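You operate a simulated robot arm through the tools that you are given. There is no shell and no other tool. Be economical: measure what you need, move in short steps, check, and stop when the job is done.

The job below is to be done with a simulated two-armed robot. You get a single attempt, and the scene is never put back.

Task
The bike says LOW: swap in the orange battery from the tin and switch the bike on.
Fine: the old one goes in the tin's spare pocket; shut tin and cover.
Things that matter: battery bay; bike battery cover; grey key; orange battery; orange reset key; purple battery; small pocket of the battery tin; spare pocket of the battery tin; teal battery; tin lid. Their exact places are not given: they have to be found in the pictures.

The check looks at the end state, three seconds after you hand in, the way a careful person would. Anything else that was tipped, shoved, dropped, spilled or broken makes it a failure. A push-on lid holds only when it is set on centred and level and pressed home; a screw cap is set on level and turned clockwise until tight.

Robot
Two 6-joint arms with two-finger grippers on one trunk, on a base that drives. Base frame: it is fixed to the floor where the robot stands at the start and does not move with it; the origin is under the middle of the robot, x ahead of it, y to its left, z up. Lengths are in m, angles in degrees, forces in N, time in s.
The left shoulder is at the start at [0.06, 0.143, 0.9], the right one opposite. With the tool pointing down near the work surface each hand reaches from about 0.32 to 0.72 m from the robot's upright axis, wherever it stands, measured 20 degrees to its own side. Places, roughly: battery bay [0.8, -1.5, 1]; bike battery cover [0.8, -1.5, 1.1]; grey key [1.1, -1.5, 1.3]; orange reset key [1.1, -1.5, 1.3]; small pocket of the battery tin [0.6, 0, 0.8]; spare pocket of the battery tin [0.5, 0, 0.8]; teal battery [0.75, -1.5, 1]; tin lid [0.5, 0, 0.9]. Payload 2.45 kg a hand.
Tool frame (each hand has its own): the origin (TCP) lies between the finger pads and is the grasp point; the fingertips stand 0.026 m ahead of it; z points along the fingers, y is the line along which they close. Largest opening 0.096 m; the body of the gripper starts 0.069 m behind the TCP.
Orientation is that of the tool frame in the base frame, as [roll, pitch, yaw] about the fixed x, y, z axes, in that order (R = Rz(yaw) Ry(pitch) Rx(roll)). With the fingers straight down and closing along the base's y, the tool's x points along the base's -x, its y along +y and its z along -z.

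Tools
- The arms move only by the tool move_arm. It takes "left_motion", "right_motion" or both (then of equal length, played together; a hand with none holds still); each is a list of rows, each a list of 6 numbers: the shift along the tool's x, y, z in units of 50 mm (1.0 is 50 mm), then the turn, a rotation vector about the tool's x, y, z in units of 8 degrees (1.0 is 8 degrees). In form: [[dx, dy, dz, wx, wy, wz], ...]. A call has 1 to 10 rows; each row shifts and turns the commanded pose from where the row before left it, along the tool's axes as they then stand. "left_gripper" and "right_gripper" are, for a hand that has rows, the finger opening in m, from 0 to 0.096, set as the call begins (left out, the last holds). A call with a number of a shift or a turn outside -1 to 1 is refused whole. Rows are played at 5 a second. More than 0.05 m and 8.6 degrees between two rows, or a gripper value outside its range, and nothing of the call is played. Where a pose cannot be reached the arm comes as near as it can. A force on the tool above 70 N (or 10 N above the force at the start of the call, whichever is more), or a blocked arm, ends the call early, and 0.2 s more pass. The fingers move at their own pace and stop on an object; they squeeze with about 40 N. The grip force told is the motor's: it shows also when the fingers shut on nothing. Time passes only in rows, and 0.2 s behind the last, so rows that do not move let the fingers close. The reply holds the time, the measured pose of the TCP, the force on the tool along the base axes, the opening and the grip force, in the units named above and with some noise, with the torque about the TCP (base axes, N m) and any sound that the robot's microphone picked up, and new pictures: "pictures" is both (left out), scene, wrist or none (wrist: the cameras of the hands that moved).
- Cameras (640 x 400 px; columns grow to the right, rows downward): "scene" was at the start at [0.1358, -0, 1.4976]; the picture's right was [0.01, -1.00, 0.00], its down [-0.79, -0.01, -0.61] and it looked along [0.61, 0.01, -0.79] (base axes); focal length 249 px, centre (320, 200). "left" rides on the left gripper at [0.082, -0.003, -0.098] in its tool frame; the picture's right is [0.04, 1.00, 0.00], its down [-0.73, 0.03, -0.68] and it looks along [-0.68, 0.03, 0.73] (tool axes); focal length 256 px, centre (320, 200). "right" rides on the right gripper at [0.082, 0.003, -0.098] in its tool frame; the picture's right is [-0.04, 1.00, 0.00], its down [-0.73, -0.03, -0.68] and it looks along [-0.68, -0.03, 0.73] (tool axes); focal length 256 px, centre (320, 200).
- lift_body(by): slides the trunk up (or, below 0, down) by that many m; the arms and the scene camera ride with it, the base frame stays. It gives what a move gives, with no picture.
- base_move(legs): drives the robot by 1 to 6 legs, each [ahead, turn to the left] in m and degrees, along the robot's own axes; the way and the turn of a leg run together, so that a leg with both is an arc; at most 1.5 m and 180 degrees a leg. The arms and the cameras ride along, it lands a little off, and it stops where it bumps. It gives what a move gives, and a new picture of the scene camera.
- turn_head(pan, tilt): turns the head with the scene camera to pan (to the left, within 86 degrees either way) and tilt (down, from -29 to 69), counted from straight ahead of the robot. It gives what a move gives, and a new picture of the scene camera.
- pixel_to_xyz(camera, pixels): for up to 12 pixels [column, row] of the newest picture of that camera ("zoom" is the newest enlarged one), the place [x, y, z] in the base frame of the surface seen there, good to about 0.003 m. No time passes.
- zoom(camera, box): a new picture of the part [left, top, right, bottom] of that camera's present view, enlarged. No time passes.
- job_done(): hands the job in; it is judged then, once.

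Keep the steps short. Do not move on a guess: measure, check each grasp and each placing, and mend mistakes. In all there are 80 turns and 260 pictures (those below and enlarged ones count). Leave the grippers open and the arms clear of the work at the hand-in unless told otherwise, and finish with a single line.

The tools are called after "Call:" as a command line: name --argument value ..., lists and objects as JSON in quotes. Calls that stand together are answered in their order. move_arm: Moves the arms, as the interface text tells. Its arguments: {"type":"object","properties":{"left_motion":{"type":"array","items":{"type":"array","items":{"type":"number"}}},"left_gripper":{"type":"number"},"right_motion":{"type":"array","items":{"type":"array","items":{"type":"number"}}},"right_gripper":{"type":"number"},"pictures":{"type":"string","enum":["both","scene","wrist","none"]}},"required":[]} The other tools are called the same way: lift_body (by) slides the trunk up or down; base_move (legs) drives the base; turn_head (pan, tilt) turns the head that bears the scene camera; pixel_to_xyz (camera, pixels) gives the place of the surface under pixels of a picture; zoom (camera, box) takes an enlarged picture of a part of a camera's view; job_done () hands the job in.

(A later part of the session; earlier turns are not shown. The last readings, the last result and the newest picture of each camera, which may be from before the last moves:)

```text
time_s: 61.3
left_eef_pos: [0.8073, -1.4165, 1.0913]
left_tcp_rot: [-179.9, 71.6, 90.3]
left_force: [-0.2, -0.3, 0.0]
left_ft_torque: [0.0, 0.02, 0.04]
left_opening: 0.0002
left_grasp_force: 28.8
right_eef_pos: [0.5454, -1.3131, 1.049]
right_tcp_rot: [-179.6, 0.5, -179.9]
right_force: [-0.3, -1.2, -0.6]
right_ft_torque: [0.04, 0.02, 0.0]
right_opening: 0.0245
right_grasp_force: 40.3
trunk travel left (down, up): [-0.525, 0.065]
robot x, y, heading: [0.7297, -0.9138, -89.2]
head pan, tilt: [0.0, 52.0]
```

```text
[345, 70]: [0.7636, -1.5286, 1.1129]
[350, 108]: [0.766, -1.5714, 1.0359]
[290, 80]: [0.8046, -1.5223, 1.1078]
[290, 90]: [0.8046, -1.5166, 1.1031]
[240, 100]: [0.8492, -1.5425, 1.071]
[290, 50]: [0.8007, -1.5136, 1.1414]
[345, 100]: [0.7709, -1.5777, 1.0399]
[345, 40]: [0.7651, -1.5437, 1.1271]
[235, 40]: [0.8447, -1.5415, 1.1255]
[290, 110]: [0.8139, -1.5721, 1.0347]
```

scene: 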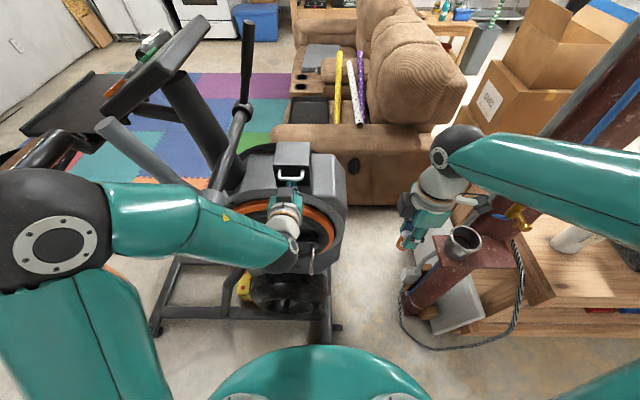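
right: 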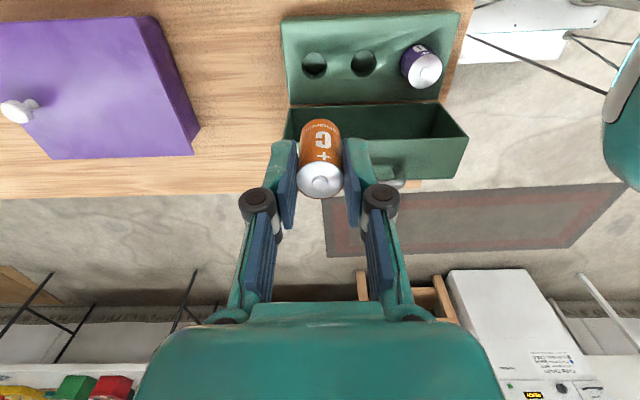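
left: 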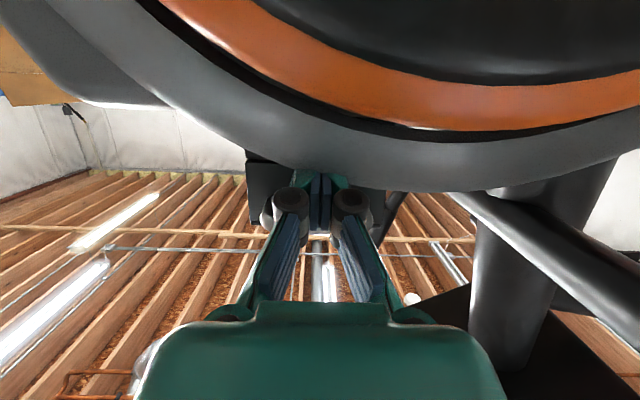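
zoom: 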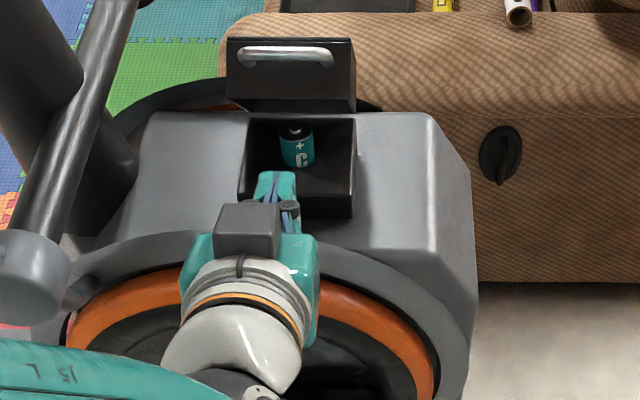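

The cover holds, and the teal battery stands upright in the bay. I'll push the rim back with the fingertips to open it fully.

Call:
move_arm --left_motion '[[-0.266, 0, 0.796, 0, 0, 0], [-0.266, 0, 0.796, 0, 0, 0], [-0.418, 0, 0.49, 0, 0, 0], [-0.418, 0, 0.49, 0, 0, 0], [-0.1, 0, 0.3, 0, 0, 0]]' --left_gripper 0.0 --pictures "none"

Call:
zoom --camera "scene" --box '[230, 120, 370, 240]'

```text
time_s: 62.5
left_eef_pos: [0.808, -1.5763, 1.1121]
left_tcp_rot: [180.0, 71.3, 90.0]
left_force: [-1.6, 1.0, -9.7]
left_ft_torque: [0.06, -0.04, -0.01]
left_opening: 0.0061
left_grasp_force: 28.7
right_eef_pos: [0.5452, -1.314, 1.0484]
right_tcp_rot: [-179.7, 0.5, -179.9]
right_force: [-0.5, -0.5, -0.9]
right_ft_torque: [0.04, -0.02, 0.03]
right_opening: 0.0249
right_grasp_force: 40.2
trunk travel left (down, up): [-0.525, 0.065]
robot x, y, heading: [0.7303, -0.9143, -89.1]
head pan, tilt: [0.0, 52.0]
```

```text
3.33 times, centred on (300, 180) of scene
```

zoom: 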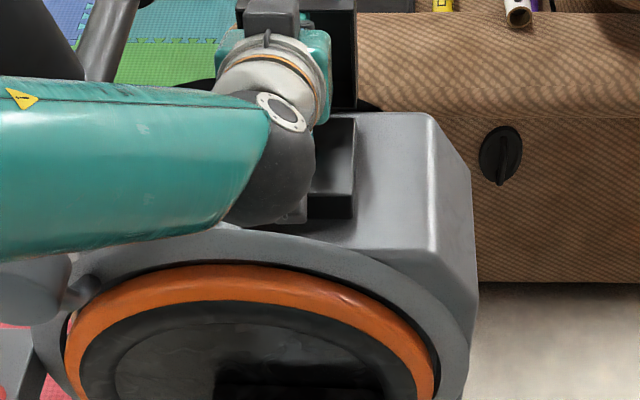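

I'll back straight out and look.

Call:
move_arm --left_motion '[[0.15, 0, -0.9, 0, 0, 0], [0.2, 0, -0.9, 0, 0, 0], [0, 0, -0.9, 0, 0, 0], [-0.9, 0, -0.3, 0, 0, 0], [-0.9, 0, -0.3, 0, 0, 0]]' --left_gripper 0.0 --pictures "none"

Call:
zoom --camera "scene" --box '[230, 90, 370, 210]'

```text
time_s: 63.7
left_eef_pos: [0.8103, -1.4398, 1.2348]
left_tcp_rot: [-179.9, 71.6, 90.2]
left_force: [0.3, -0.1, 0.4]
left_ft_torque: [-0.02, -0.02, 0.02]
left_opening: 0.0001
left_grasp_force: 28.3
right_eef_pos: [0.545, -1.3133, 1.0492]
right_tcp_rot: [-179.6, 0.5, -179.9]
right_force: [-0.1, -0.1, -1.3]
right_ft_torque: [0.0, 0.0, -0.02]
right_opening: 0.0247
right_grasp_force: 40.0
trunk travel left (down, up): [-0.525, 0.065]
robot x, y, heading: [0.7291, -0.9071, -89.3]
head pan, tilt: [0.0, 52.0]
```

```text
3.33 times, centred on (300, 150) of scene
```

zoom: 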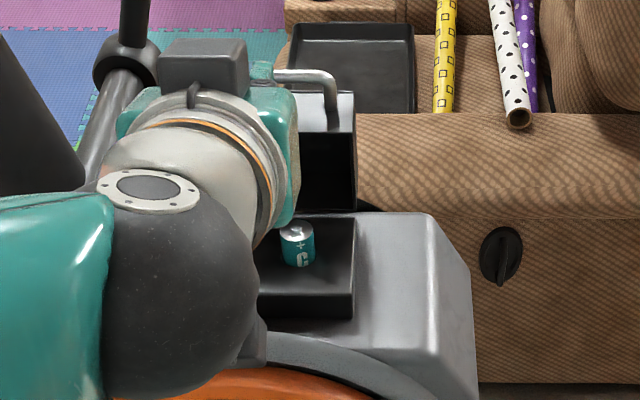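

The cover is upright. I'll measure the teal battery and the cover rim.

Call:
pixel_to_xyz --camera "zoom" --pixels '[[298, 228], [298, 235], [285, 230], [311, 230], [300, 255], [330, 140], [330, 200], [352, 150], [345, 100], [325, 270], [300, 290], [350, 300]]'

Call:
zoom --camera "scene" --box '[280, 130, 330, 170]'

```text
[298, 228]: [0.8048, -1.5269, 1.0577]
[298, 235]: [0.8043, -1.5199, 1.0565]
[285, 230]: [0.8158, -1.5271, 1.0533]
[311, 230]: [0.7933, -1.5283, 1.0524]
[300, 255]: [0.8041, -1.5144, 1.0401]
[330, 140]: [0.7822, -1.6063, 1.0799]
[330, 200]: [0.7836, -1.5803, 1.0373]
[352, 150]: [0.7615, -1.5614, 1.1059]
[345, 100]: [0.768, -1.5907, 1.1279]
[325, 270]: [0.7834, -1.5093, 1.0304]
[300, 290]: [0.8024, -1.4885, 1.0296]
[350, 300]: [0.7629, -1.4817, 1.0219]
```

```text
10.00 times, centred on (305, 150) of scene
```

zoom: 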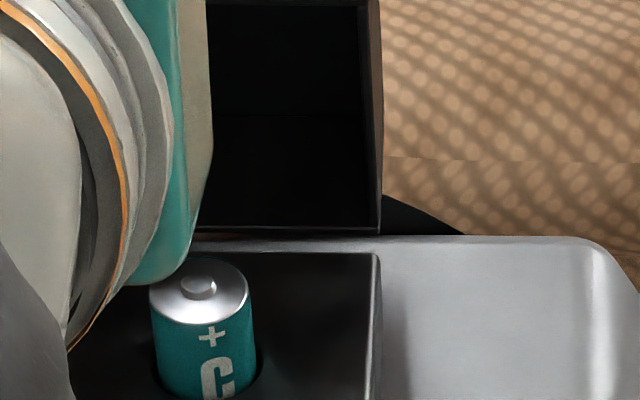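

Teal battery: (0.8045,-1.526), top z≈1.055, plus side up, deck z≈1.03. To reach it from above I need to be closer and higher. I'll back off and straighten the left hand, raise the trunk and drive 6 cm ahead.

Call:
move_arm --left_motion '[[0.285, 0, -0.853, 0, 0, 0], [0.1, 0, -0.4, 0, 1, 0], [0, 0, 0, 0, 1, 0], [0, 0, 0, 0, 1, 0], [0, 0, 0, 0, 1, 0], [0, 0, 0, 0, 1, 0], [0, 0, 0, 0, 1, 0], [0, 0, 0, 0, 1, 0], [0, 0, 0, 0, 1, 0], [0, 0, 0, 0, 1, 0]]' --left_gripper 0.0 --pictures "none"

Call:
lift_body --by 0.064

Call:
base_move --legs '[[0.06, 0]]'

```text
time_s: 65.9
left_eef_pos: [0.8093, -1.3786, 1.2358]
left_tcp_rot: [180.0, -0.8, 90.1]
left_force: [0.7, -0.3, -1.5]
left_ft_torque: [0.04, 0.01, 0.01]
left_opening: 0.0
left_grasp_force: 28.9
right_eef_pos: [0.545, -1.3134, 1.0488]
right_tcp_rot: [-179.7, 0.5, -179.9]
right_force: [0.8, -0.5, -0.3]
right_ft_torque: [0.03, 0.0, -0.02]
right_opening: 0.0246
right_grasp_force: 40.4
trunk travel left (down, up): [-0.525, 0.065]
robot x, y, heading: [0.7287, -0.9094, -89.5]
head pan, tilt: [0.0, 52.0]
```

```text
time_s: 66.9
left_eef_pos: [0.809, -1.378, 1.3007]
left_tcp_rot: [179.9, -0.5, 90.1]
left_force: [1.0, -0.1, -0.1]
left_ft_torque: [0.0, -0.02, 0.0]
left_opening: 0.0001
left_grasp_force: 28.5
right_eef_pos: [0.545, -1.3134, 1.1129]
right_tcp_rot: [-179.6, 0.6, -180.0]
right_force: [0.4, -0.8, -1.5]
right_ft_torque: [0.04, 0.0, 0.0]
right_opening: 0.0246
right_grasp_force: 39.9
trunk travel left (down, up): [-0.589, 0.001]
robot x, y, heading: [0.7309, -0.9122, -89.2]
head pan, tilt: [0.0, 52.0]
```

```text
time_s: 67.9
left_eef_pos: [0.8115, -1.4219, 1.3002]
left_tcp_rot: [179.8, -0.6, 90.2]
left_force: [1.1, 0.0, -0.4]
left_ft_torque: [0.05, 0.0, 0.04]
left_opening: 0.0001
left_grasp_force: 28.7
right_eef_pos: [0.5446, -1.3573, 1.1128]
right_tcp_rot: [-179.8, 0.5, -179.9]
right_force: [0.4, -0.2, -1.6]
right_ft_torque: [0.02, 0.0, -0.02]
right_opening: 0.0245
right_grasp_force: 40.4
trunk travel left (down, up): [-0.589, 0.001]
robot x, y, heading: [0.729, -0.9498, -89.4]
head pan, tilt: [0.0, 52.0]
stopped in leg 1: the robot was blocked; the commanded pose is now the measured one
```

scene: 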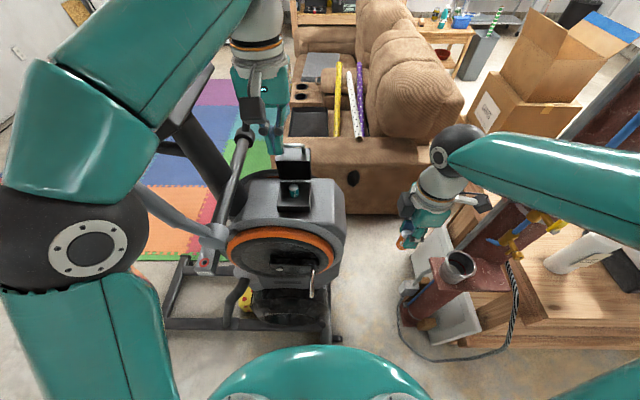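

I touched the bike's foot, so I'll back off 1 cm. I'll re-measure the teal battery to check nothing shifted.

Call:
base_move --legs '[[-0.012, 0]]'

Call:
zoom --camera "scene" --box '[260, 130, 340, 220]'

Call:
pixel_to_xyz --camera "zoom" --pixels '[[280, 250], [280, 256], [265, 256], [295, 256], [285, 285], [200, 270], [320, 240], [362, 240], [362, 190], [320, 120], [200, 330], [350, 330]]'

```text
time_s: 68.7
left_eef_pos: [0.8105, -1.4089, 1.2998]
left_tcp_rot: [-180.0, -0.4, 90.2]
left_force: [0.5, 0.4, -0.5]
left_ft_torque: [-0.01, 0.0, 0.0]
left_opening: 0.0001
left_grasp_force: 28.2
right_eef_pos: [0.5452, -1.3428, 1.1133]
right_tcp_rot: [-179.6, 0.4, -179.9]
right_force: [0.3, 0.4, -0.2]
right_ft_torque: [-0.02, 0.01, 0.03]
right_opening: 0.0248
right_grasp_force: 40.3
trunk travel left (down, up): [-0.589, 0.001]
robot x, y, heading: [0.728, -0.9421, -89.5]
head pan, tilt: [0.0, 52.0]
```

scene: 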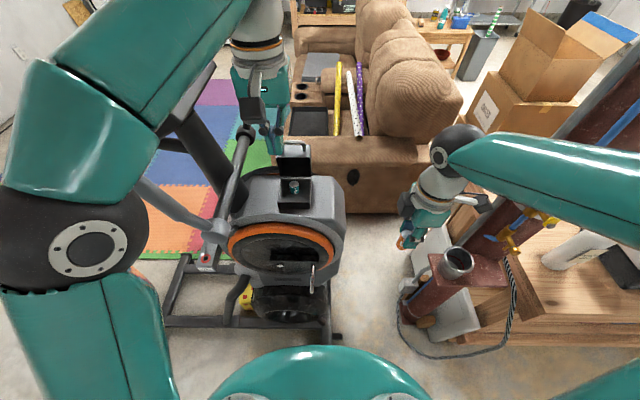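

```text
4.44 times, centred on (300, 175) of scene
```

zoom: 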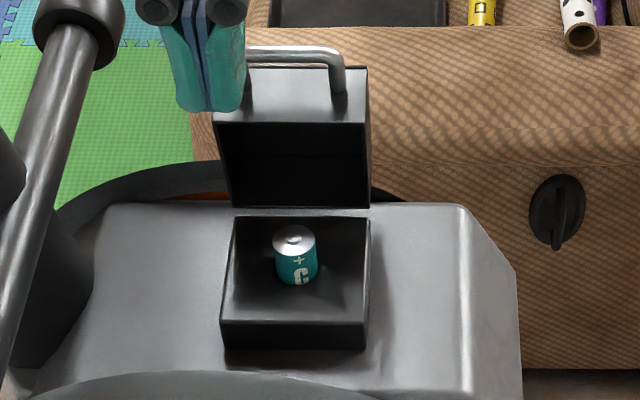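

```text
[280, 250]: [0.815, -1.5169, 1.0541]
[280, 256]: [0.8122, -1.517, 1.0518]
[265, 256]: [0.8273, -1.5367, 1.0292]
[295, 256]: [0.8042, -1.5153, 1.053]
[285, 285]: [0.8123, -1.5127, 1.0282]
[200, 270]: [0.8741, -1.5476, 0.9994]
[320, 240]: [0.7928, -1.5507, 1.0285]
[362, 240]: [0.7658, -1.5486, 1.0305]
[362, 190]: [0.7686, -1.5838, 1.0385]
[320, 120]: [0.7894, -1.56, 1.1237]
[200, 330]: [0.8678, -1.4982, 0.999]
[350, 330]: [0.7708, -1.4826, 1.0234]
```

Nothing shifted. I'll bring the left hand above the teal battery, opened to 40 mm.

Call:
move_arm --left_motion '[[0, -0.06, 1, 0, 0, 0], [0, -0.06, 0.95, 0, 0, 0], [0, 0, 0.95, 0, 0, 0], [-0.78, 0, 0, 0, 0, 0], [-0.78, 0, 0, 0, 0, 0], [-0.78, 0, 0, 0, 0, 0]]' --left_gripper 0.042

Call:
zoom --camera "scene" --box '[260, 110, 340, 210]'

```text
time_s: 70.1
left_eef_pos: [0.8045, -1.5241, 1.1581]
left_tcp_rot: [179.9, -0.7, 90.1]
left_force: [0.6, -0.5, 0.2]
left_ft_torque: [0.05, -0.02, 0.03]
left_opening: 0.042
left_grasp_force: 0.1
right_eef_pos: [0.5444, -1.3446, 1.1127]
right_tcp_rot: [-179.6, 0.5, -179.9]
right_force: [-1.0, -0.7, -1.0]
right_ft_torque: [0.06, -0.02, 0.02]
right_opening: 0.025
right_grasp_force: 40.1
trunk travel left (down, up): [-0.589, 0.001]
robot x, y, heading: [0.7305, -0.9401, -89.4]
head pan, tilt: [0.0, 52.0]
```

scene: 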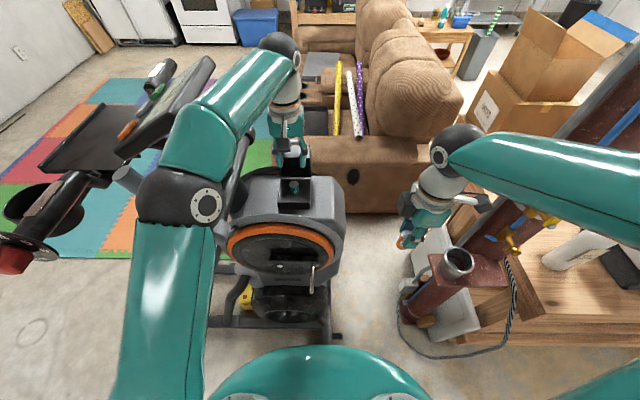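
left: 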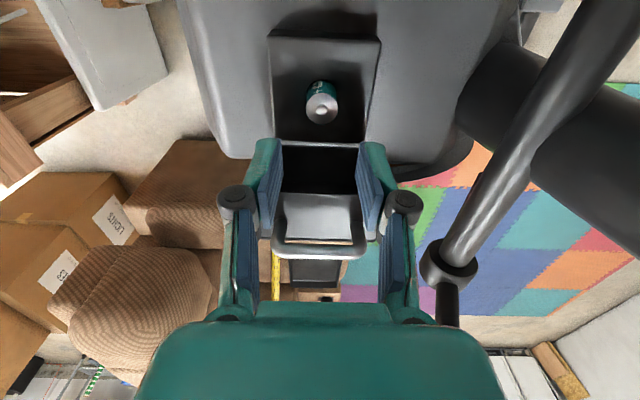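

```text
4.00 times, centred on (300, 160) of scene
```

zoom: 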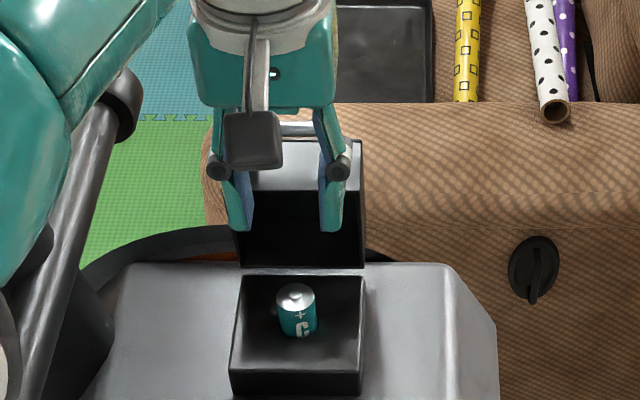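

Aligned. I'll descend 95 mm and grip.

Call:
move_arm --left_motion '[[0, 0, 0.7, 0, 0, 0], [-0.03, 0, 0.7, 0, 0, 0], [0, 0, 0.48, 0, 0, 0]]' --left_gripper 0.042 --pictures "wrist"

Call:
move_arm --left_motion '[[0, 0, 0, 0, 0, 0], [0, 0, 0, 0, 0, 0], [0, 0, 0, 0, 0, 0]]' --left_gripper 0.0 --pictures "wrist"

```text
time_s: 70.9
left_eef_pos: [0.8039, -1.5243, 1.0623]
left_tcp_rot: [-180.0, -0.5, 90.3]
left_force: [0.7, -0.2, -0.6]
left_ft_torque: [0.04, 0.01, 0.01]
left_opening: 0.0417
left_grasp_force: 0.0
right_eef_pos: [0.5452, -1.3437, 1.114]
right_tcp_rot: [-179.7, 0.6, -179.9]
right_force: [-0.2, 0.2, -0.7]
right_ft_torque: [0.02, 0.01, -0.01]
right_opening: 0.0243
right_grasp_force: 39.7
trunk travel left (down, up): [-0.589, 0.001]
robot x, y, heading: [0.7285, -0.9388, -89.3]
head pan, tilt: [0.0, 52.0]
```

left: 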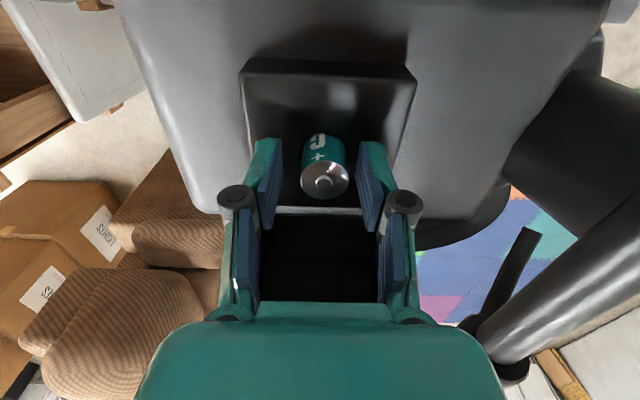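

```text
time_s: 71.7
left_eef_pos: [0.8047, -1.5253, 1.0627]
left_tcp_rot: [-180.0, -0.5, 90.2]
left_force: [4.2, 0.0, -0.3]
left_ft_torque: [-0.01, -0.16, 0.0]
left_opening: 0.0245
left_grasp_force: 40.0
right_eef_pos: [0.5453, -1.3429, 1.1141]
right_tcp_rot: [-179.6, 0.5, -179.9]
right_force: [-0.7, 0.1, -0.9]
right_ft_torque: [-0.02, -0.01, 0.0]
right_opening: 0.0247
right_grasp_force: 39.7
trunk travel left (down, up): [-0.589, 0.001]
robot x, y, heading: [0.7273, -0.9428, -89.4]
head pan, tilt: [0.0, 52.0]
```

left: 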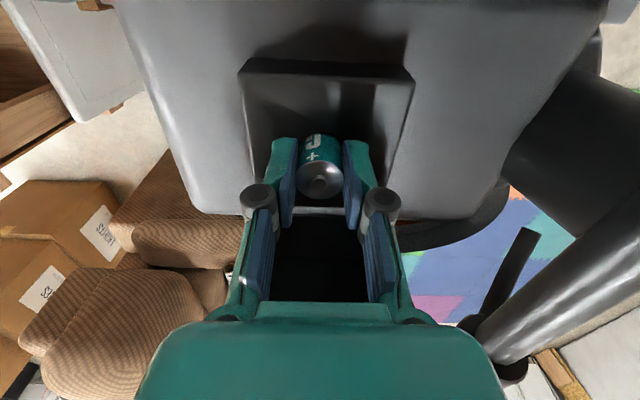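

Gripped (24.5 mm). I'll lift it straight out and check the lever's position for clearance.

Call:
move_arm --left_motion '[[0, 0, -0.5, 0, 0, 0], [0, 0, -0.9, 0, 0, 0], [0, 0, -0.9, 0, 0, 0], [0.9, 0, 0, 0, 0, 0], [0.9, 0, 0, 0, 0, 0], [0.9, 0, 0, 0, 0, 0]]' --left_gripper 0.0

Call:
pixel_to_xyz --camera "scene" --pixels '[[123, 172], [135, 182], [200, 238], [130, 130], [15, 260], [150, 200], [60, 190]]'

Call:
zoom --camera "scene" --box '[240, 110, 340, 210]'

```text
time_s: 73.1
left_eef_pos: [0.8037, -1.3881, 1.1797]
left_tcp_rot: [180.0, -0.3, 90.2]
left_force: [0.5, 0.3, -0.3]
left_ft_torque: [-0.04, 0.04, 0.03]
left_opening: 0.0246
left_grasp_force: 39.5
right_eef_pos: [0.546, -1.341, 1.1142]
right_tcp_rot: [-179.4, 0.4, -180.0]
right_force: [0.0, 0.4, 0.5]
right_ft_torque: [-0.04, 0.05, 0.03]
right_opening: 0.0249
right_grasp_force: 40.3
trunk travel left (down, up): [-0.589, 0.001]
robot x, y, heading: [0.729, -0.9379, -89.5]
head pan, tilt: [0.0, 52.0]
```

scene: 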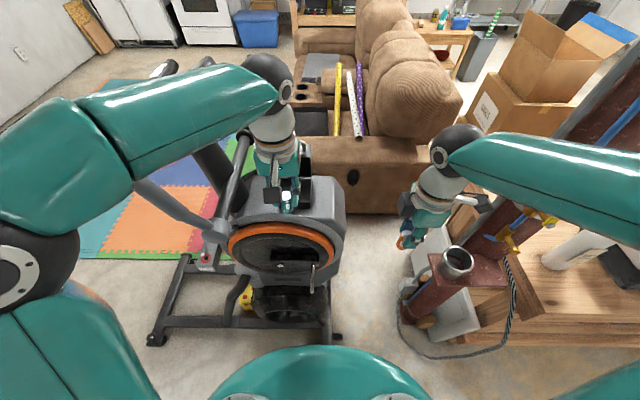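
left: 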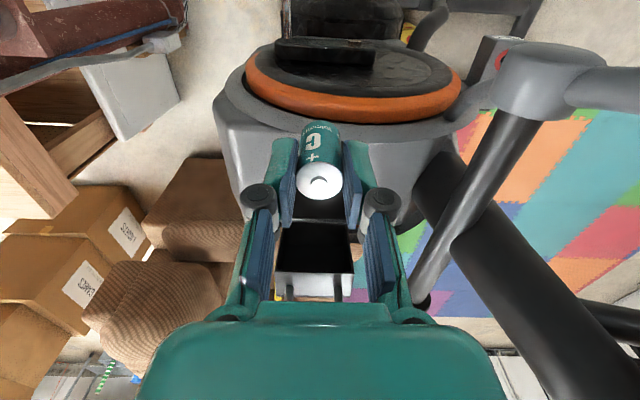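

```text
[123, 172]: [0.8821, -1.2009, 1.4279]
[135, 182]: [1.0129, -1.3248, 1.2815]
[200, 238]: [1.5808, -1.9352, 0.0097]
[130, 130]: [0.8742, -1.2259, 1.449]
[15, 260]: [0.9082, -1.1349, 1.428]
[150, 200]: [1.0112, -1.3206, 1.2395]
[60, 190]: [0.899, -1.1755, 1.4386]
```

```text
4.00 times, centred on (290, 160) of scene
```

zoom: 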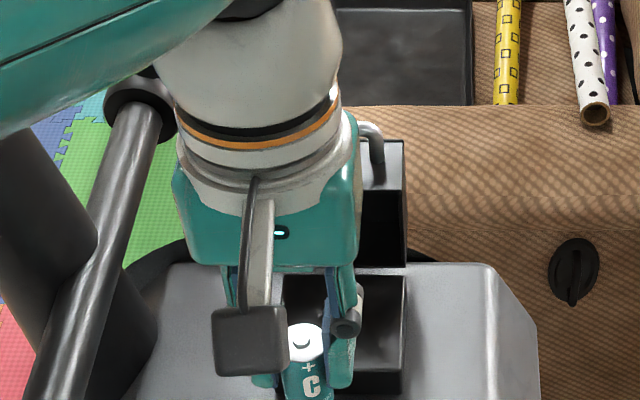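

Teal is out (plus side up in the grip). The lever is near (1.01,-1.32,1.25). I'll park the left hand slightly back and left, clear of it, and turn the right hand so its fingers close along x.

Call:
move_arm --left_motion '[[0.65, 0.3, 0, 0, 0, 0], [0.65, 0.5, 0, 0, 0, 0], [0.65, 0.6, 0, 0, 0, 0], [0, 0.5, 0, 0, 0, 0], [0, 0, 0, 0, 0, 0], [0, 0, 0, 0, 0, 0], [0, 0, 0, 0, 0, 0], [0, 0, 0, 0, 0, 0], [0, 0, 0, 0, 0, 0], [0, 0, 0, 0, 0, 0]]' --right_motion '[[0, 0, 0, 0, 0, 1], [0, 0, 0, 0, 0, 1], [0, 0, 0, 0, 0, 1], [0, 0, 0, 0, 0, 1], [0, 0, 0, 0, 0, 1], [0, 0, 0, 0, 0, 1], [0, 0, 0, 0, 0, 1], [0, 0, 0, 0, 0, 1], [0, 0, 0, 0, 0, 1], [0, 0, 0, 0, 0, 1]]' --left_gripper 0.0 --right_gripper 0.0

```text
time_s: 75.3
left_eef_pos: [0.8995, -1.2933, 1.1786]
left_tcp_rot: [180.0, -0.5, 90.1]
left_force: [0.0, -0.4, -0.8]
left_ft_torque: [0.01, 0.0, -0.01]
left_opening: 0.0247
left_grasp_force: 40.3
right_eef_pos: [0.5452, -1.3419, 1.1148]
right_tcp_rot: [179.6, 0.5, 99.9]
right_force: [-0.1, 1.2, -0.2]
right_ft_torque: [-0.01, 0.01, 0.02]
right_opening: 0.0248
right_grasp_force: 39.9
trunk travel left (down, up): [-0.589, 0.001]
robot x, y, heading: [0.7271, -0.9404, -89.2]
head pan, tilt: [0.0, 52.0]
```

scene: 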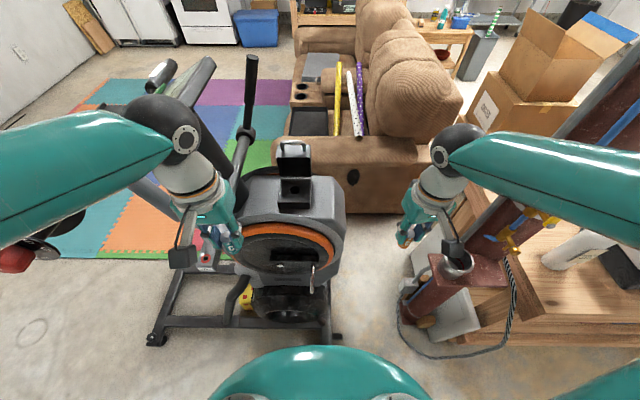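
right: 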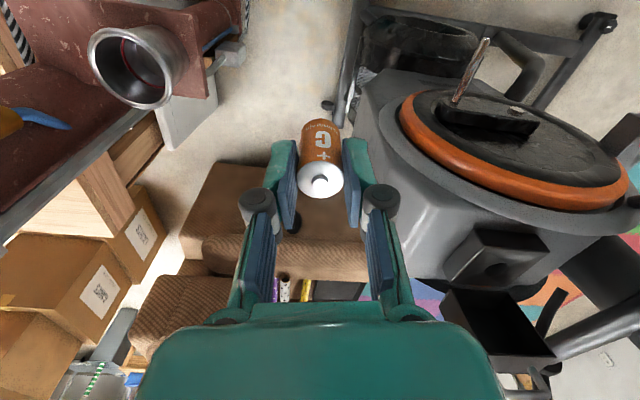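
left: 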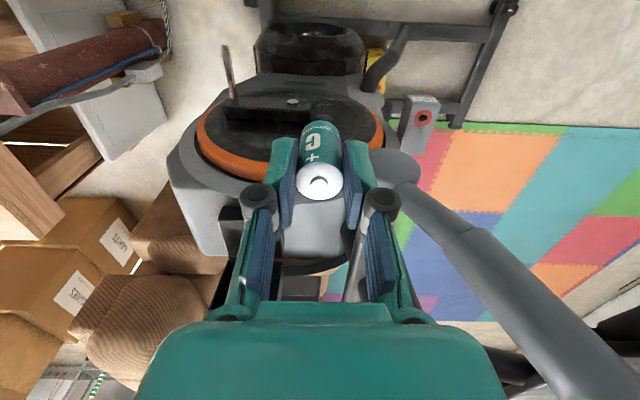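

Everything is clear. I'll measure the empty well in the bay.

Call:
zoom --camera "scene" --box '[270, 140, 320, 210]'

Call:
pixel_to_xyz --camera "scene" --pixels '[[294, 184], [294, 189], [294, 192], [289, 188], [299, 188], [294, 197], [284, 190], [304, 190], [294, 150], [307, 155]]'

Call:
move_arm --right_motion '[[0, 0, -0.5, 0, 0, 0.6], [0, 0, -0.3, 0, 0, 0.6]]' --right_gripper 0.0 --pictures "none"

```text
5.71 times, centred on (295, 175) of scene
```

zoom: 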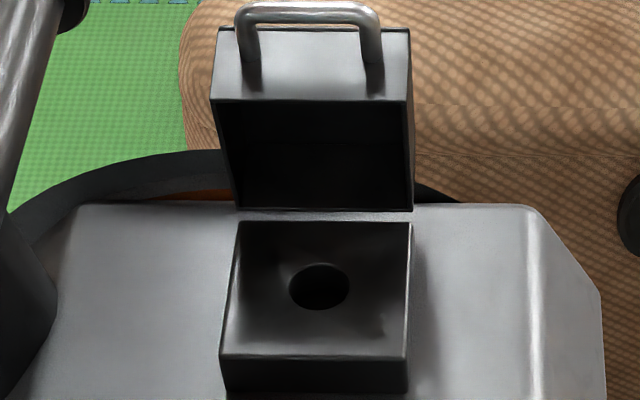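

```text
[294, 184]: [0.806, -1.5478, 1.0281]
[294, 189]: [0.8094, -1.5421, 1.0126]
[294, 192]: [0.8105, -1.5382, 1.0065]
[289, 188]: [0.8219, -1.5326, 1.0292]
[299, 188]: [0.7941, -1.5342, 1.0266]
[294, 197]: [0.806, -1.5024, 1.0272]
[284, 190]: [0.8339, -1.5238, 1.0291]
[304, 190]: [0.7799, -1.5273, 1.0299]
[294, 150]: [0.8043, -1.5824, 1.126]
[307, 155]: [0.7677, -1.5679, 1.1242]
```

```text
time_s: 75.9
left_eef_pos: [0.8983, -1.2937, 1.1792]
left_tcp_rot: [-180.0, -0.5, 90.2]
left_force: [1.0, -0.1, -0.8]
left_ft_torque: [-0.02, 0.0, 0.01]
left_opening: 0.0246
left_grasp_force: 39.6
right_eef_pos: [0.5443, -1.341, 1.152]
right_tcp_rot: [179.5, 0.4, 90.4]
right_force: [-0.6, -0.8, -0.6]
right_ft_torque: [0.0, 0.02, 0.01]
right_opening: 0.0248
right_grasp_force: 39.9
trunk travel left (down, up): [-0.589, 0.001]
robot x, y, heading: [0.729, -0.9391, -89.2]
head pan, tilt: [0.0, 52.0]
```

Well centre ≈(0.805,-1.5255), matching where teal was. I'll move the right hand forward first, then left over the well, staying away from the left hand.

Call:
move_arm --right_motion '[[-0.92, 0, -0.1, 0, 0, 0], [-0.92, 0, -0.1, 0, 0, 0], [-0.92, 0, 0, 0, 0, 0], [-0.92, 0, 0, 0, 0, 0], [0, 0.868, 0, 0, 0, 0], [0, 0.868, 0, 0, 0, 0], [0, 0.868, 0, 0, 0, 0], [0, 0.868, 0, 0, 0, 0], [0, 0.868, 0, 0, 0, 0], [0, 0.868, 0, 0, 0, 0]]' --right_gripper 0.0

Call:
zoom --camera "scene" --box '[250, 120, 350, 220]'

```text
time_s: 78.1
left_eef_pos: [0.8998, -1.2926, 1.1787]
left_tcp_rot: [180.0, -0.5, 90.2]
left_force: [-1.0, -0.2, -0.7]
left_ft_torque: [-0.01, 0.0, 0.03]
left_opening: 0.0246
left_grasp_force: 40.0
right_eef_pos: [0.7982, -1.5005, 1.1562]
right_tcp_rot: [179.6, 0.5, 90.4]
right_force: [0.8, -0.4, -0.9]
right_ft_torque: [-0.01, 0.04, -0.03]
right_opening: 0.0248
right_grasp_force: 40.0
right hand out of reach, approached as far as the arm can: row 9, 10
trunk travel left (down, up): [-0.589, 0.001]
robot x, y, heading: [0.729, -0.9409, -89.2]
head pan, tilt: [0.0, 52.0]
```

scene: 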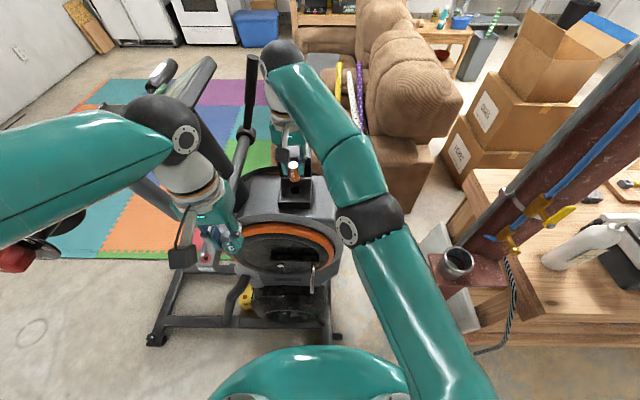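
right: 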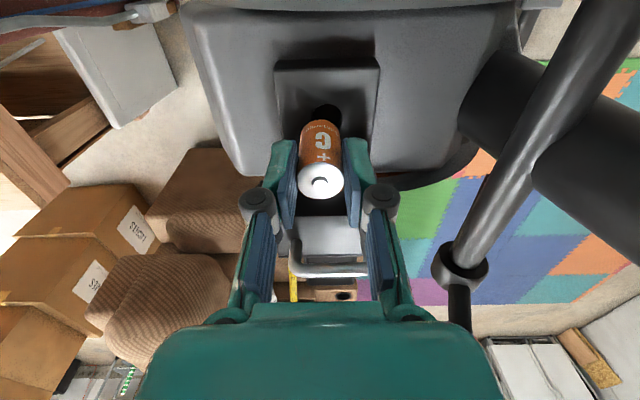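

```text
4.00 times, centred on (300, 170) of scene
```

zoom: 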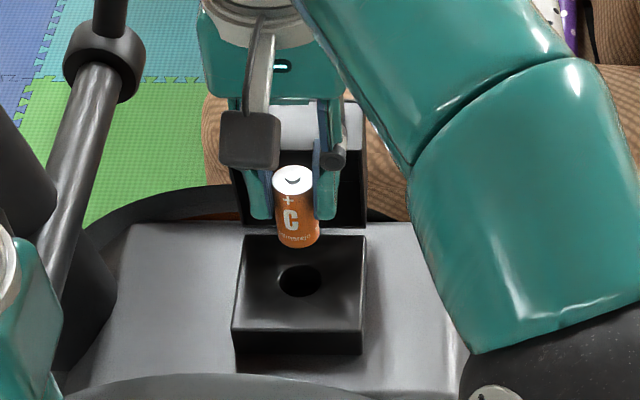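

Just out of reach at this height; lower is nearer. I'll go down to z≈1.10 (battery bottom still above the deck), then over the well.

Call:
move_arm --right_motion '[[0, 0, 0.7, 0, 0, 0], [0, 0, 0.3, 0, 0, 0], [-0.25, 0.065, 0, 0, 0, 0], [-0.25, 0.065, 0, 0, 0, 0], [0, 0, 0, 0, 0, 0]]' --right_gripper 0.0

Call:
zoom --camera "scene" --box '[260, 140, 330, 210]'

Call:
zoom --camera "right" --box '[240, 50, 400, 220]'

```text
time_s: 79.3
left_eef_pos: [0.8993, -1.2937, 1.1779]
left_tcp_rot: [-179.9, -0.5, 90.1]
left_force: [0.1, 0.4, -0.5]
left_ft_torque: [0.01, 0.0, 0.03]
left_opening: 0.0248
left_grasp_force: 39.7
right_eef_pos: [0.8041, -1.5229, 1.1058]
right_tcp_rot: [179.5, 0.4, 90.5]
right_force: [0.1, 0.1, -1.5]
right_ft_torque: [0.01, 0.0, -0.01]
right_opening: 0.0248
right_grasp_force: 39.4
right hand out of reach, approached as far as the arm can: row 4
trunk travel left (down, up): [-0.589, 0.001]
robot x, y, heading: [0.723, -0.9441, -89.4]
head pan, tilt: [0.0, 52.0]
```

scene: 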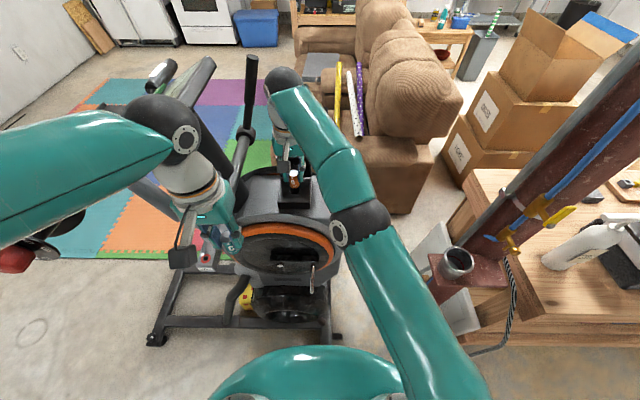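
right: 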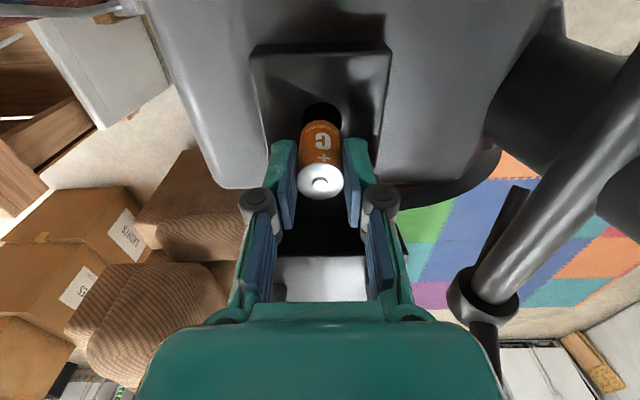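

```text
5.71 times, centred on (295, 175) of scene
```

zoom: 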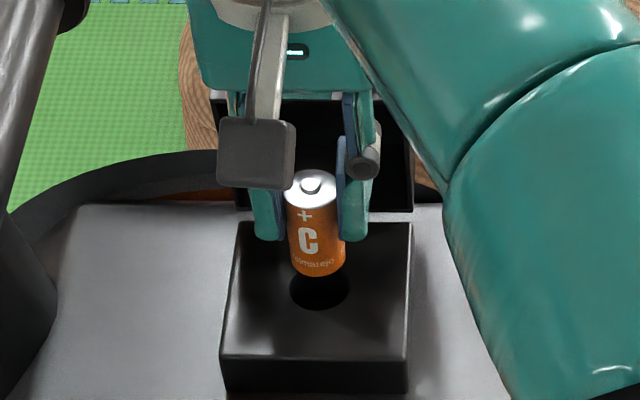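

```text
2.35 times, centred on (320, 135) of right
```

zoom: 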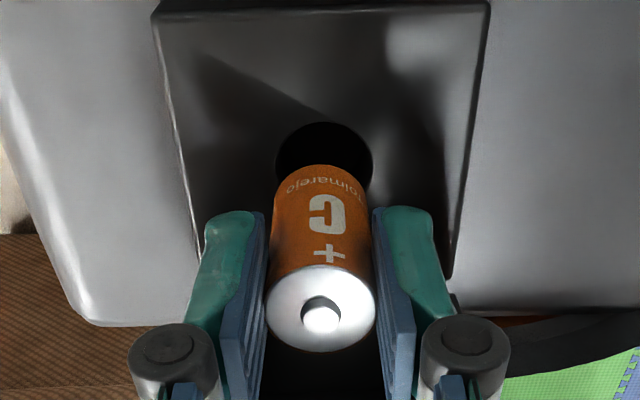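

The battery is lined up with the hole. I'll nudge 2.5 mm forward and lower in steps, watching the force.

Call:
move_arm --right_motion '[[-0.05, 0.01, 0.1, 0, 0, 0], [0, 0, 0.15, 0, 0, 0], [0, 0, 0.15, 0, 0, 0]]' --right_gripper 0.0 --pictures "none"

Call:
zoom --camera "scene" --box '[260, 140, 330, 210]'

Call:
zoom --camera "right" --box '[240, 50, 400, 220]'

```text
time_s: 80.1
left_eef_pos: [0.8997, -1.2948, 1.1794]
left_tcp_rot: [-179.9, -0.5, 90.2]
left_force: [-0.5, 0.5, -0.7]
left_ft_torque: [0.0, 0.03, 0.0]
left_opening: 0.0245
left_grasp_force: 39.6
right_eef_pos: [0.8068, -1.5237, 1.0842]
right_tcp_rot: [179.4, 0.3, 90.5]
right_force: [0.0, -0.2, -0.8]
right_ft_torque: [0.0, 0.0, -0.01]
right_opening: 0.0249
right_grasp_force: 40.2
trunk travel left (down, up): [-0.589, 0.001]
robot x, y, heading: [0.7277, -0.9374, -89.4]
head pan, tilt: [0.0, 52.0]
```

```text
5.71 times, centred on (295, 175) of scene
```

zoom: 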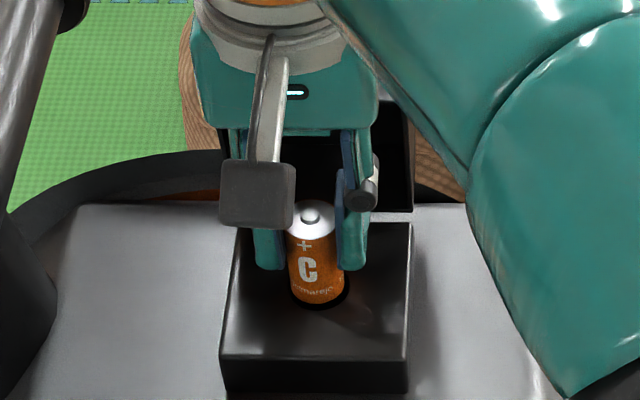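

```text
2.35 times, centred on (320, 135) of right
```

zoom: 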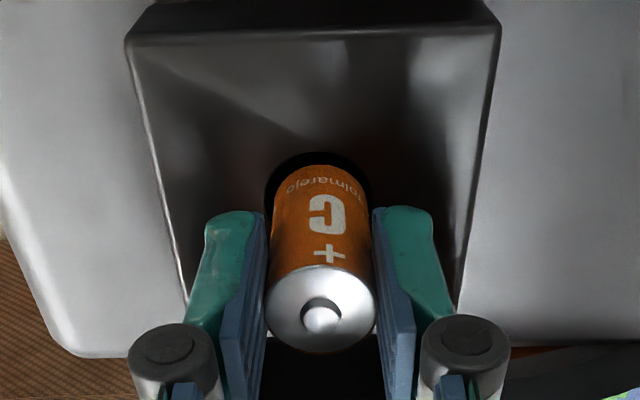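

It is entering the hole freely, with a slight offset toward +x. I'll nudge 1.5 mm back and lower to the bottom.

Call:
move_arm --right_motion '[[0, -0.03, 0.08, 0, 0, 0], [0, 0, 0.12, 0, 0, 0], [0, 0, 0.12, 0, 0, 0], [0, 0, 0.06, 0, 0, 0]]' --right_gripper 0.0 --pictures "none"

Call:
zoom --camera "scene" --box '[260, 140, 330, 210]'

```text
time_s: 81.1
left_eef_pos: [0.899, -1.2941, 1.1788]
left_tcp_rot: [-180.0, -0.5, 90.2]
left_force: [-0.4, -0.7, -0.6]
left_ft_torque: [-0.01, 0.03, -0.02]
left_opening: 0.0245
left_grasp_force: 39.6
right_eef_pos: [0.8045, -1.5239, 1.0673]
right_tcp_rot: [179.5, 0.5, 90.5]
right_force: [1.0, 3.7, 0.1]
right_ft_torque: [0.15, -0.08, 0.03]
right_opening: 0.0248
right_grasp_force: 39.7
trunk travel left (down, up): [-0.589, 0.001]
robot x, y, heading: [0.7266, -0.9407, -89.6]
head pan, tilt: [0.0, 52.0]
```

```text
5.71 times, centred on (295, 175) of scene
```

zoom: 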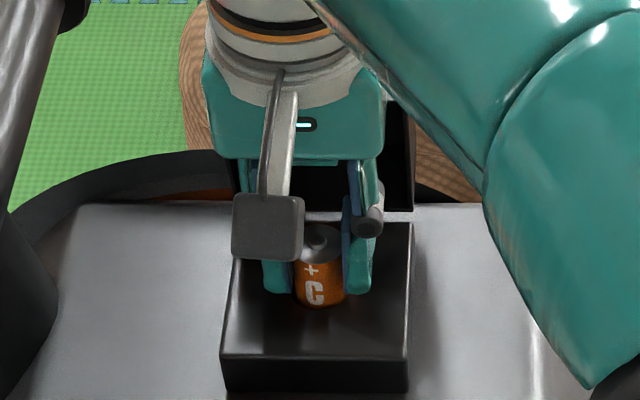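

Call:
move_arm --right_motion '[[0.015, 0, 0.03, 0, 0, 0], [0, 0, 0.03, 0, 0, 0]]' --right_gripper 0.0 --pictures "none"

```text
time_s: 81.7
left_eef_pos: [0.9009, -1.2937, 1.1771]
left_tcp_rot: [-179.9, -0.5, 90.2]
left_force: [-0.2, 0.4, -1.4]
left_ft_torque: [0.01, 0.0, 0.02]
left_opening: 0.0247
left_grasp_force: 40.1
right_eef_pos: [0.8045, -1.5248, 1.0626]
right_tcp_rot: [179.5, 0.3, 90.6]
right_force: [5.4, 0.5, 1.1]
right_ft_torque: [0.01, -0.12, 0.01]
right_opening: 0.0248
right_grasp_force: 39.6
trunk travel left (down, up): [-0.589, 0.001]
robot x, y, heading: [0.7276, -0.9395, -89.5]
head pan, tilt: [0.0, 52.0]
```

Call:
move_arm --right_motion '[[0, 0, 0.03, 0, 0, 0], [0, 0, 0.02, 0, 0, 0]]' --right_gripper 0.0 --pictures "none"

```text
time_s: 82.3
left_eef_pos: [0.8984, -1.2924, 1.1793]
left_tcp_rot: [-180.0, -0.5, 90.2]
left_force: [0.2, -0.4, 0.0]
left_ft_torque: [0.04, 0.0, 0.03]
left_opening: 0.0246
left_grasp_force: 39.9
right_eef_pos: [0.8037, -1.5241, 1.0628]
right_tcp_rot: [179.5, 0.5, 90.3]
right_force: [1.9, 4.9, 11.7]
right_ft_torque: [0.1, 0.07, -0.02]
right_opening: 0.0251
right_grasp_force: 40.4
trunk travel left (down, up): [-0.589, 0.001]
robot x, y, heading: [0.7294, -0.9383, -89.3]
head pan, tilt: [0.0, 52.0]
```

Upward force of 11.7 N and the hand no longer sinks, so it is seated. I'll release and rise straight up.

Call:
move_arm --right_motion '[[0, 0, 0, 0, 0, 0], [0, 0, 0, 0, 0, 0]]' --right_gripper 0.042 --pictures "none"

Call:
move_arm --right_motion '[[0, 0, -0.7, 0, 0, 0], [0, 0, -0.7, 0, 0, 0], [0.9, 0, 0, 0, 0, 0], [0, -0.8, 0, 0, 0, 0], [0, -0.9, 0, 0, 0, 0], [0, -0.9, 0, 0, 0, 0], [0, -0.9, 0, 0, 0, 0], [0, -0.9, 0, 0, 0, 0]]' --right_gripper 0.042

Call:
zoom --camera "scene" --box '[260, 140, 330, 210]'

```text
time_s: 82.9
left_eef_pos: [0.8988, -1.2942, 1.1784]
left_tcp_rot: [-180.0, -0.5, 90.1]
left_force: [0.3, -0.5, -0.4]
left_ft_torque: [-0.03, 0.01, -0.01]
left_opening: 0.0245
left_grasp_force: 40.2
right_eef_pos: [0.8044, -1.5252, 1.0607]
right_tcp_rot: [179.5, 0.4, 90.6]
right_force: [-0.1, -0.5, 0.4]
right_ft_torque: [-0.02, 0.01, 0.02]
right_opening: 0.0422
right_grasp_force: 0.0
trunk travel left (down, up): [-0.589, 0.001]
robot x, y, heading: [0.7276, -0.9406, -89.6]
head pan, tilt: [0.0, 52.0]
```

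```text
time_s: 84.7
left_eef_pos: [0.8989, -1.2935, 1.1778]
left_tcp_rot: [179.9, -0.5, 90.2]
left_force: [-0.1, 0.4, -0.8]
left_ft_torque: [0.02, -0.01, 0.0]
left_opening: 0.0246
left_grasp_force: 39.9
right_eef_pos: [0.5794, -1.4717, 1.1245]
right_tcp_rot: [179.5, 0.4, 90.5]
right_force: [-1.0, 0.3, 0.5]
right_ft_torque: [0.02, -0.02, 0.0]
right_opening: 0.0421
right_grasp_force: 0.1
right hand out of reach, approached as far as the arm can: row 2
trunk travel left (down, up): [-0.589, 0.001]
robot x, y, heading: [0.728, -0.9378, -89.3]
head pan, tilt: [0.0, 52.0]
```

scene: 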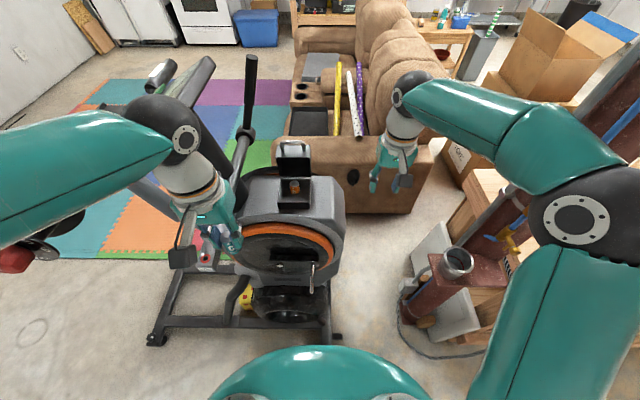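
right: 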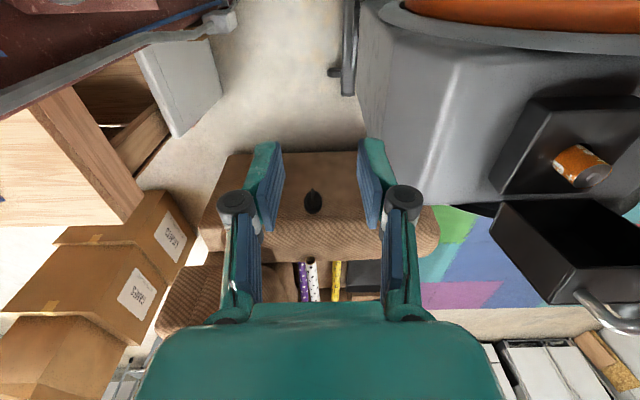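

```text
5.71 times, centred on (295, 175) of scene
```

zoom: 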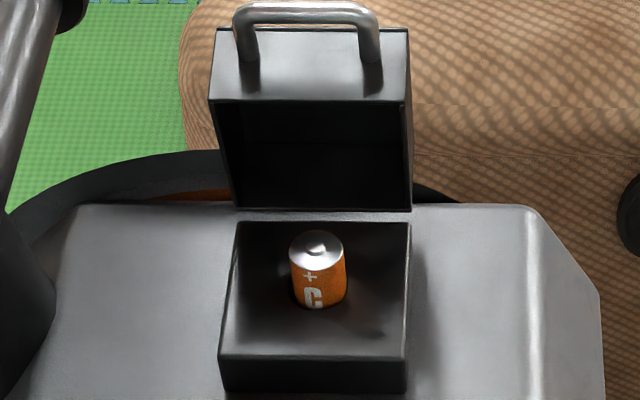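

The orange battery is seated upright. I'll measure it and the cover's handle, for closing.

Call:
pixel_to_xyz --camera "zoom" --pixels '[[318, 245], [318, 260], [305, 8], [260, 10], [350, 10], [310, 70], [310, 35], [310, 98]]'

Call:
move_arm --right_motion '[[0, 0, -0.6, 0, 0, 0], [0.5, 0, -0.6, 0, 0, 0], [0.6, 0.5, -0.6, 0, -1, 0], [0.6, 0.5, 0, 0, -1, 0], [0, 0.5, 0, 0, -1, 0], [0, 0.5, 0, 0, -1, 0], [0, 0.5, 0, 0, -1, 0], [0, 0.5, 0, 0, -1, 0]]' --right_gripper 0.0

```text
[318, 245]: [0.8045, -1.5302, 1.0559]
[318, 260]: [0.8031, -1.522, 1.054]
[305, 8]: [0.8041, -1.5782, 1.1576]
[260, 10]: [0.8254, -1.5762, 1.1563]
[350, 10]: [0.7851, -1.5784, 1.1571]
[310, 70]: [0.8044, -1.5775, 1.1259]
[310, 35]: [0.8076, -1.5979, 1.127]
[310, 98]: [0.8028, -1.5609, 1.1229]
```

```text
time_s: 86.5
left_eef_pos: [0.9006, -1.2942, 1.179]
left_tcp_rot: [179.9, -0.6, 90.2]
left_force: [0.1, -0.1, -0.7]
left_ft_torque: [0.01, 0.01, -0.02]
left_opening: 0.0247
left_grasp_force: 40.4
right_eef_pos: [0.732, -1.3882, 1.2118]
right_tcp_rot: [179.3, 48.6, 90.1]
right_force: [0.0, 1.0, 0.5]
right_ft_torque: [-0.01, -0.03, 0.01]
right_opening: 0.0004
right_grasp_force: 28.4
trunk travel left (down, up): [-0.589, 0.001]
robot x, y, heading: [0.7258, -0.9439, -89.4]
head pan, tilt: [0.0, 52.0]
```

scene: 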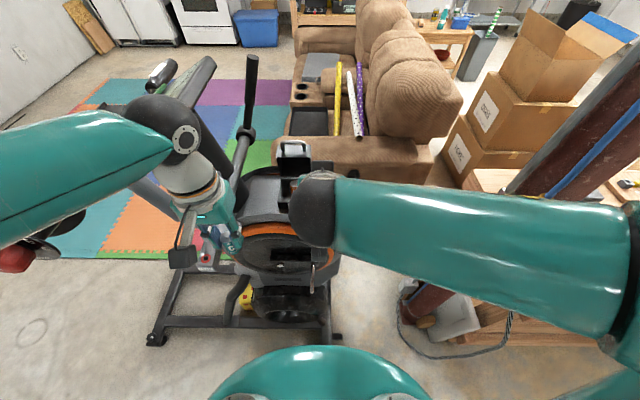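
right: 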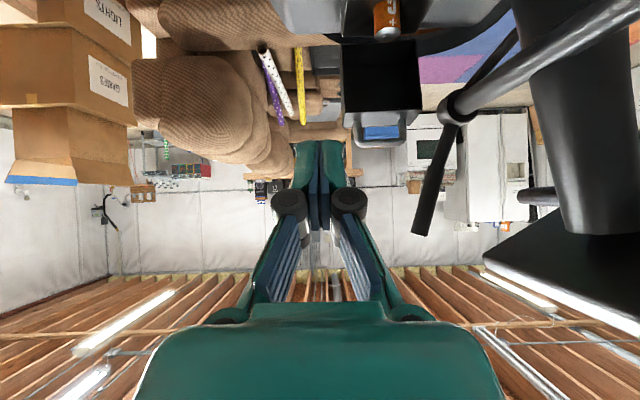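

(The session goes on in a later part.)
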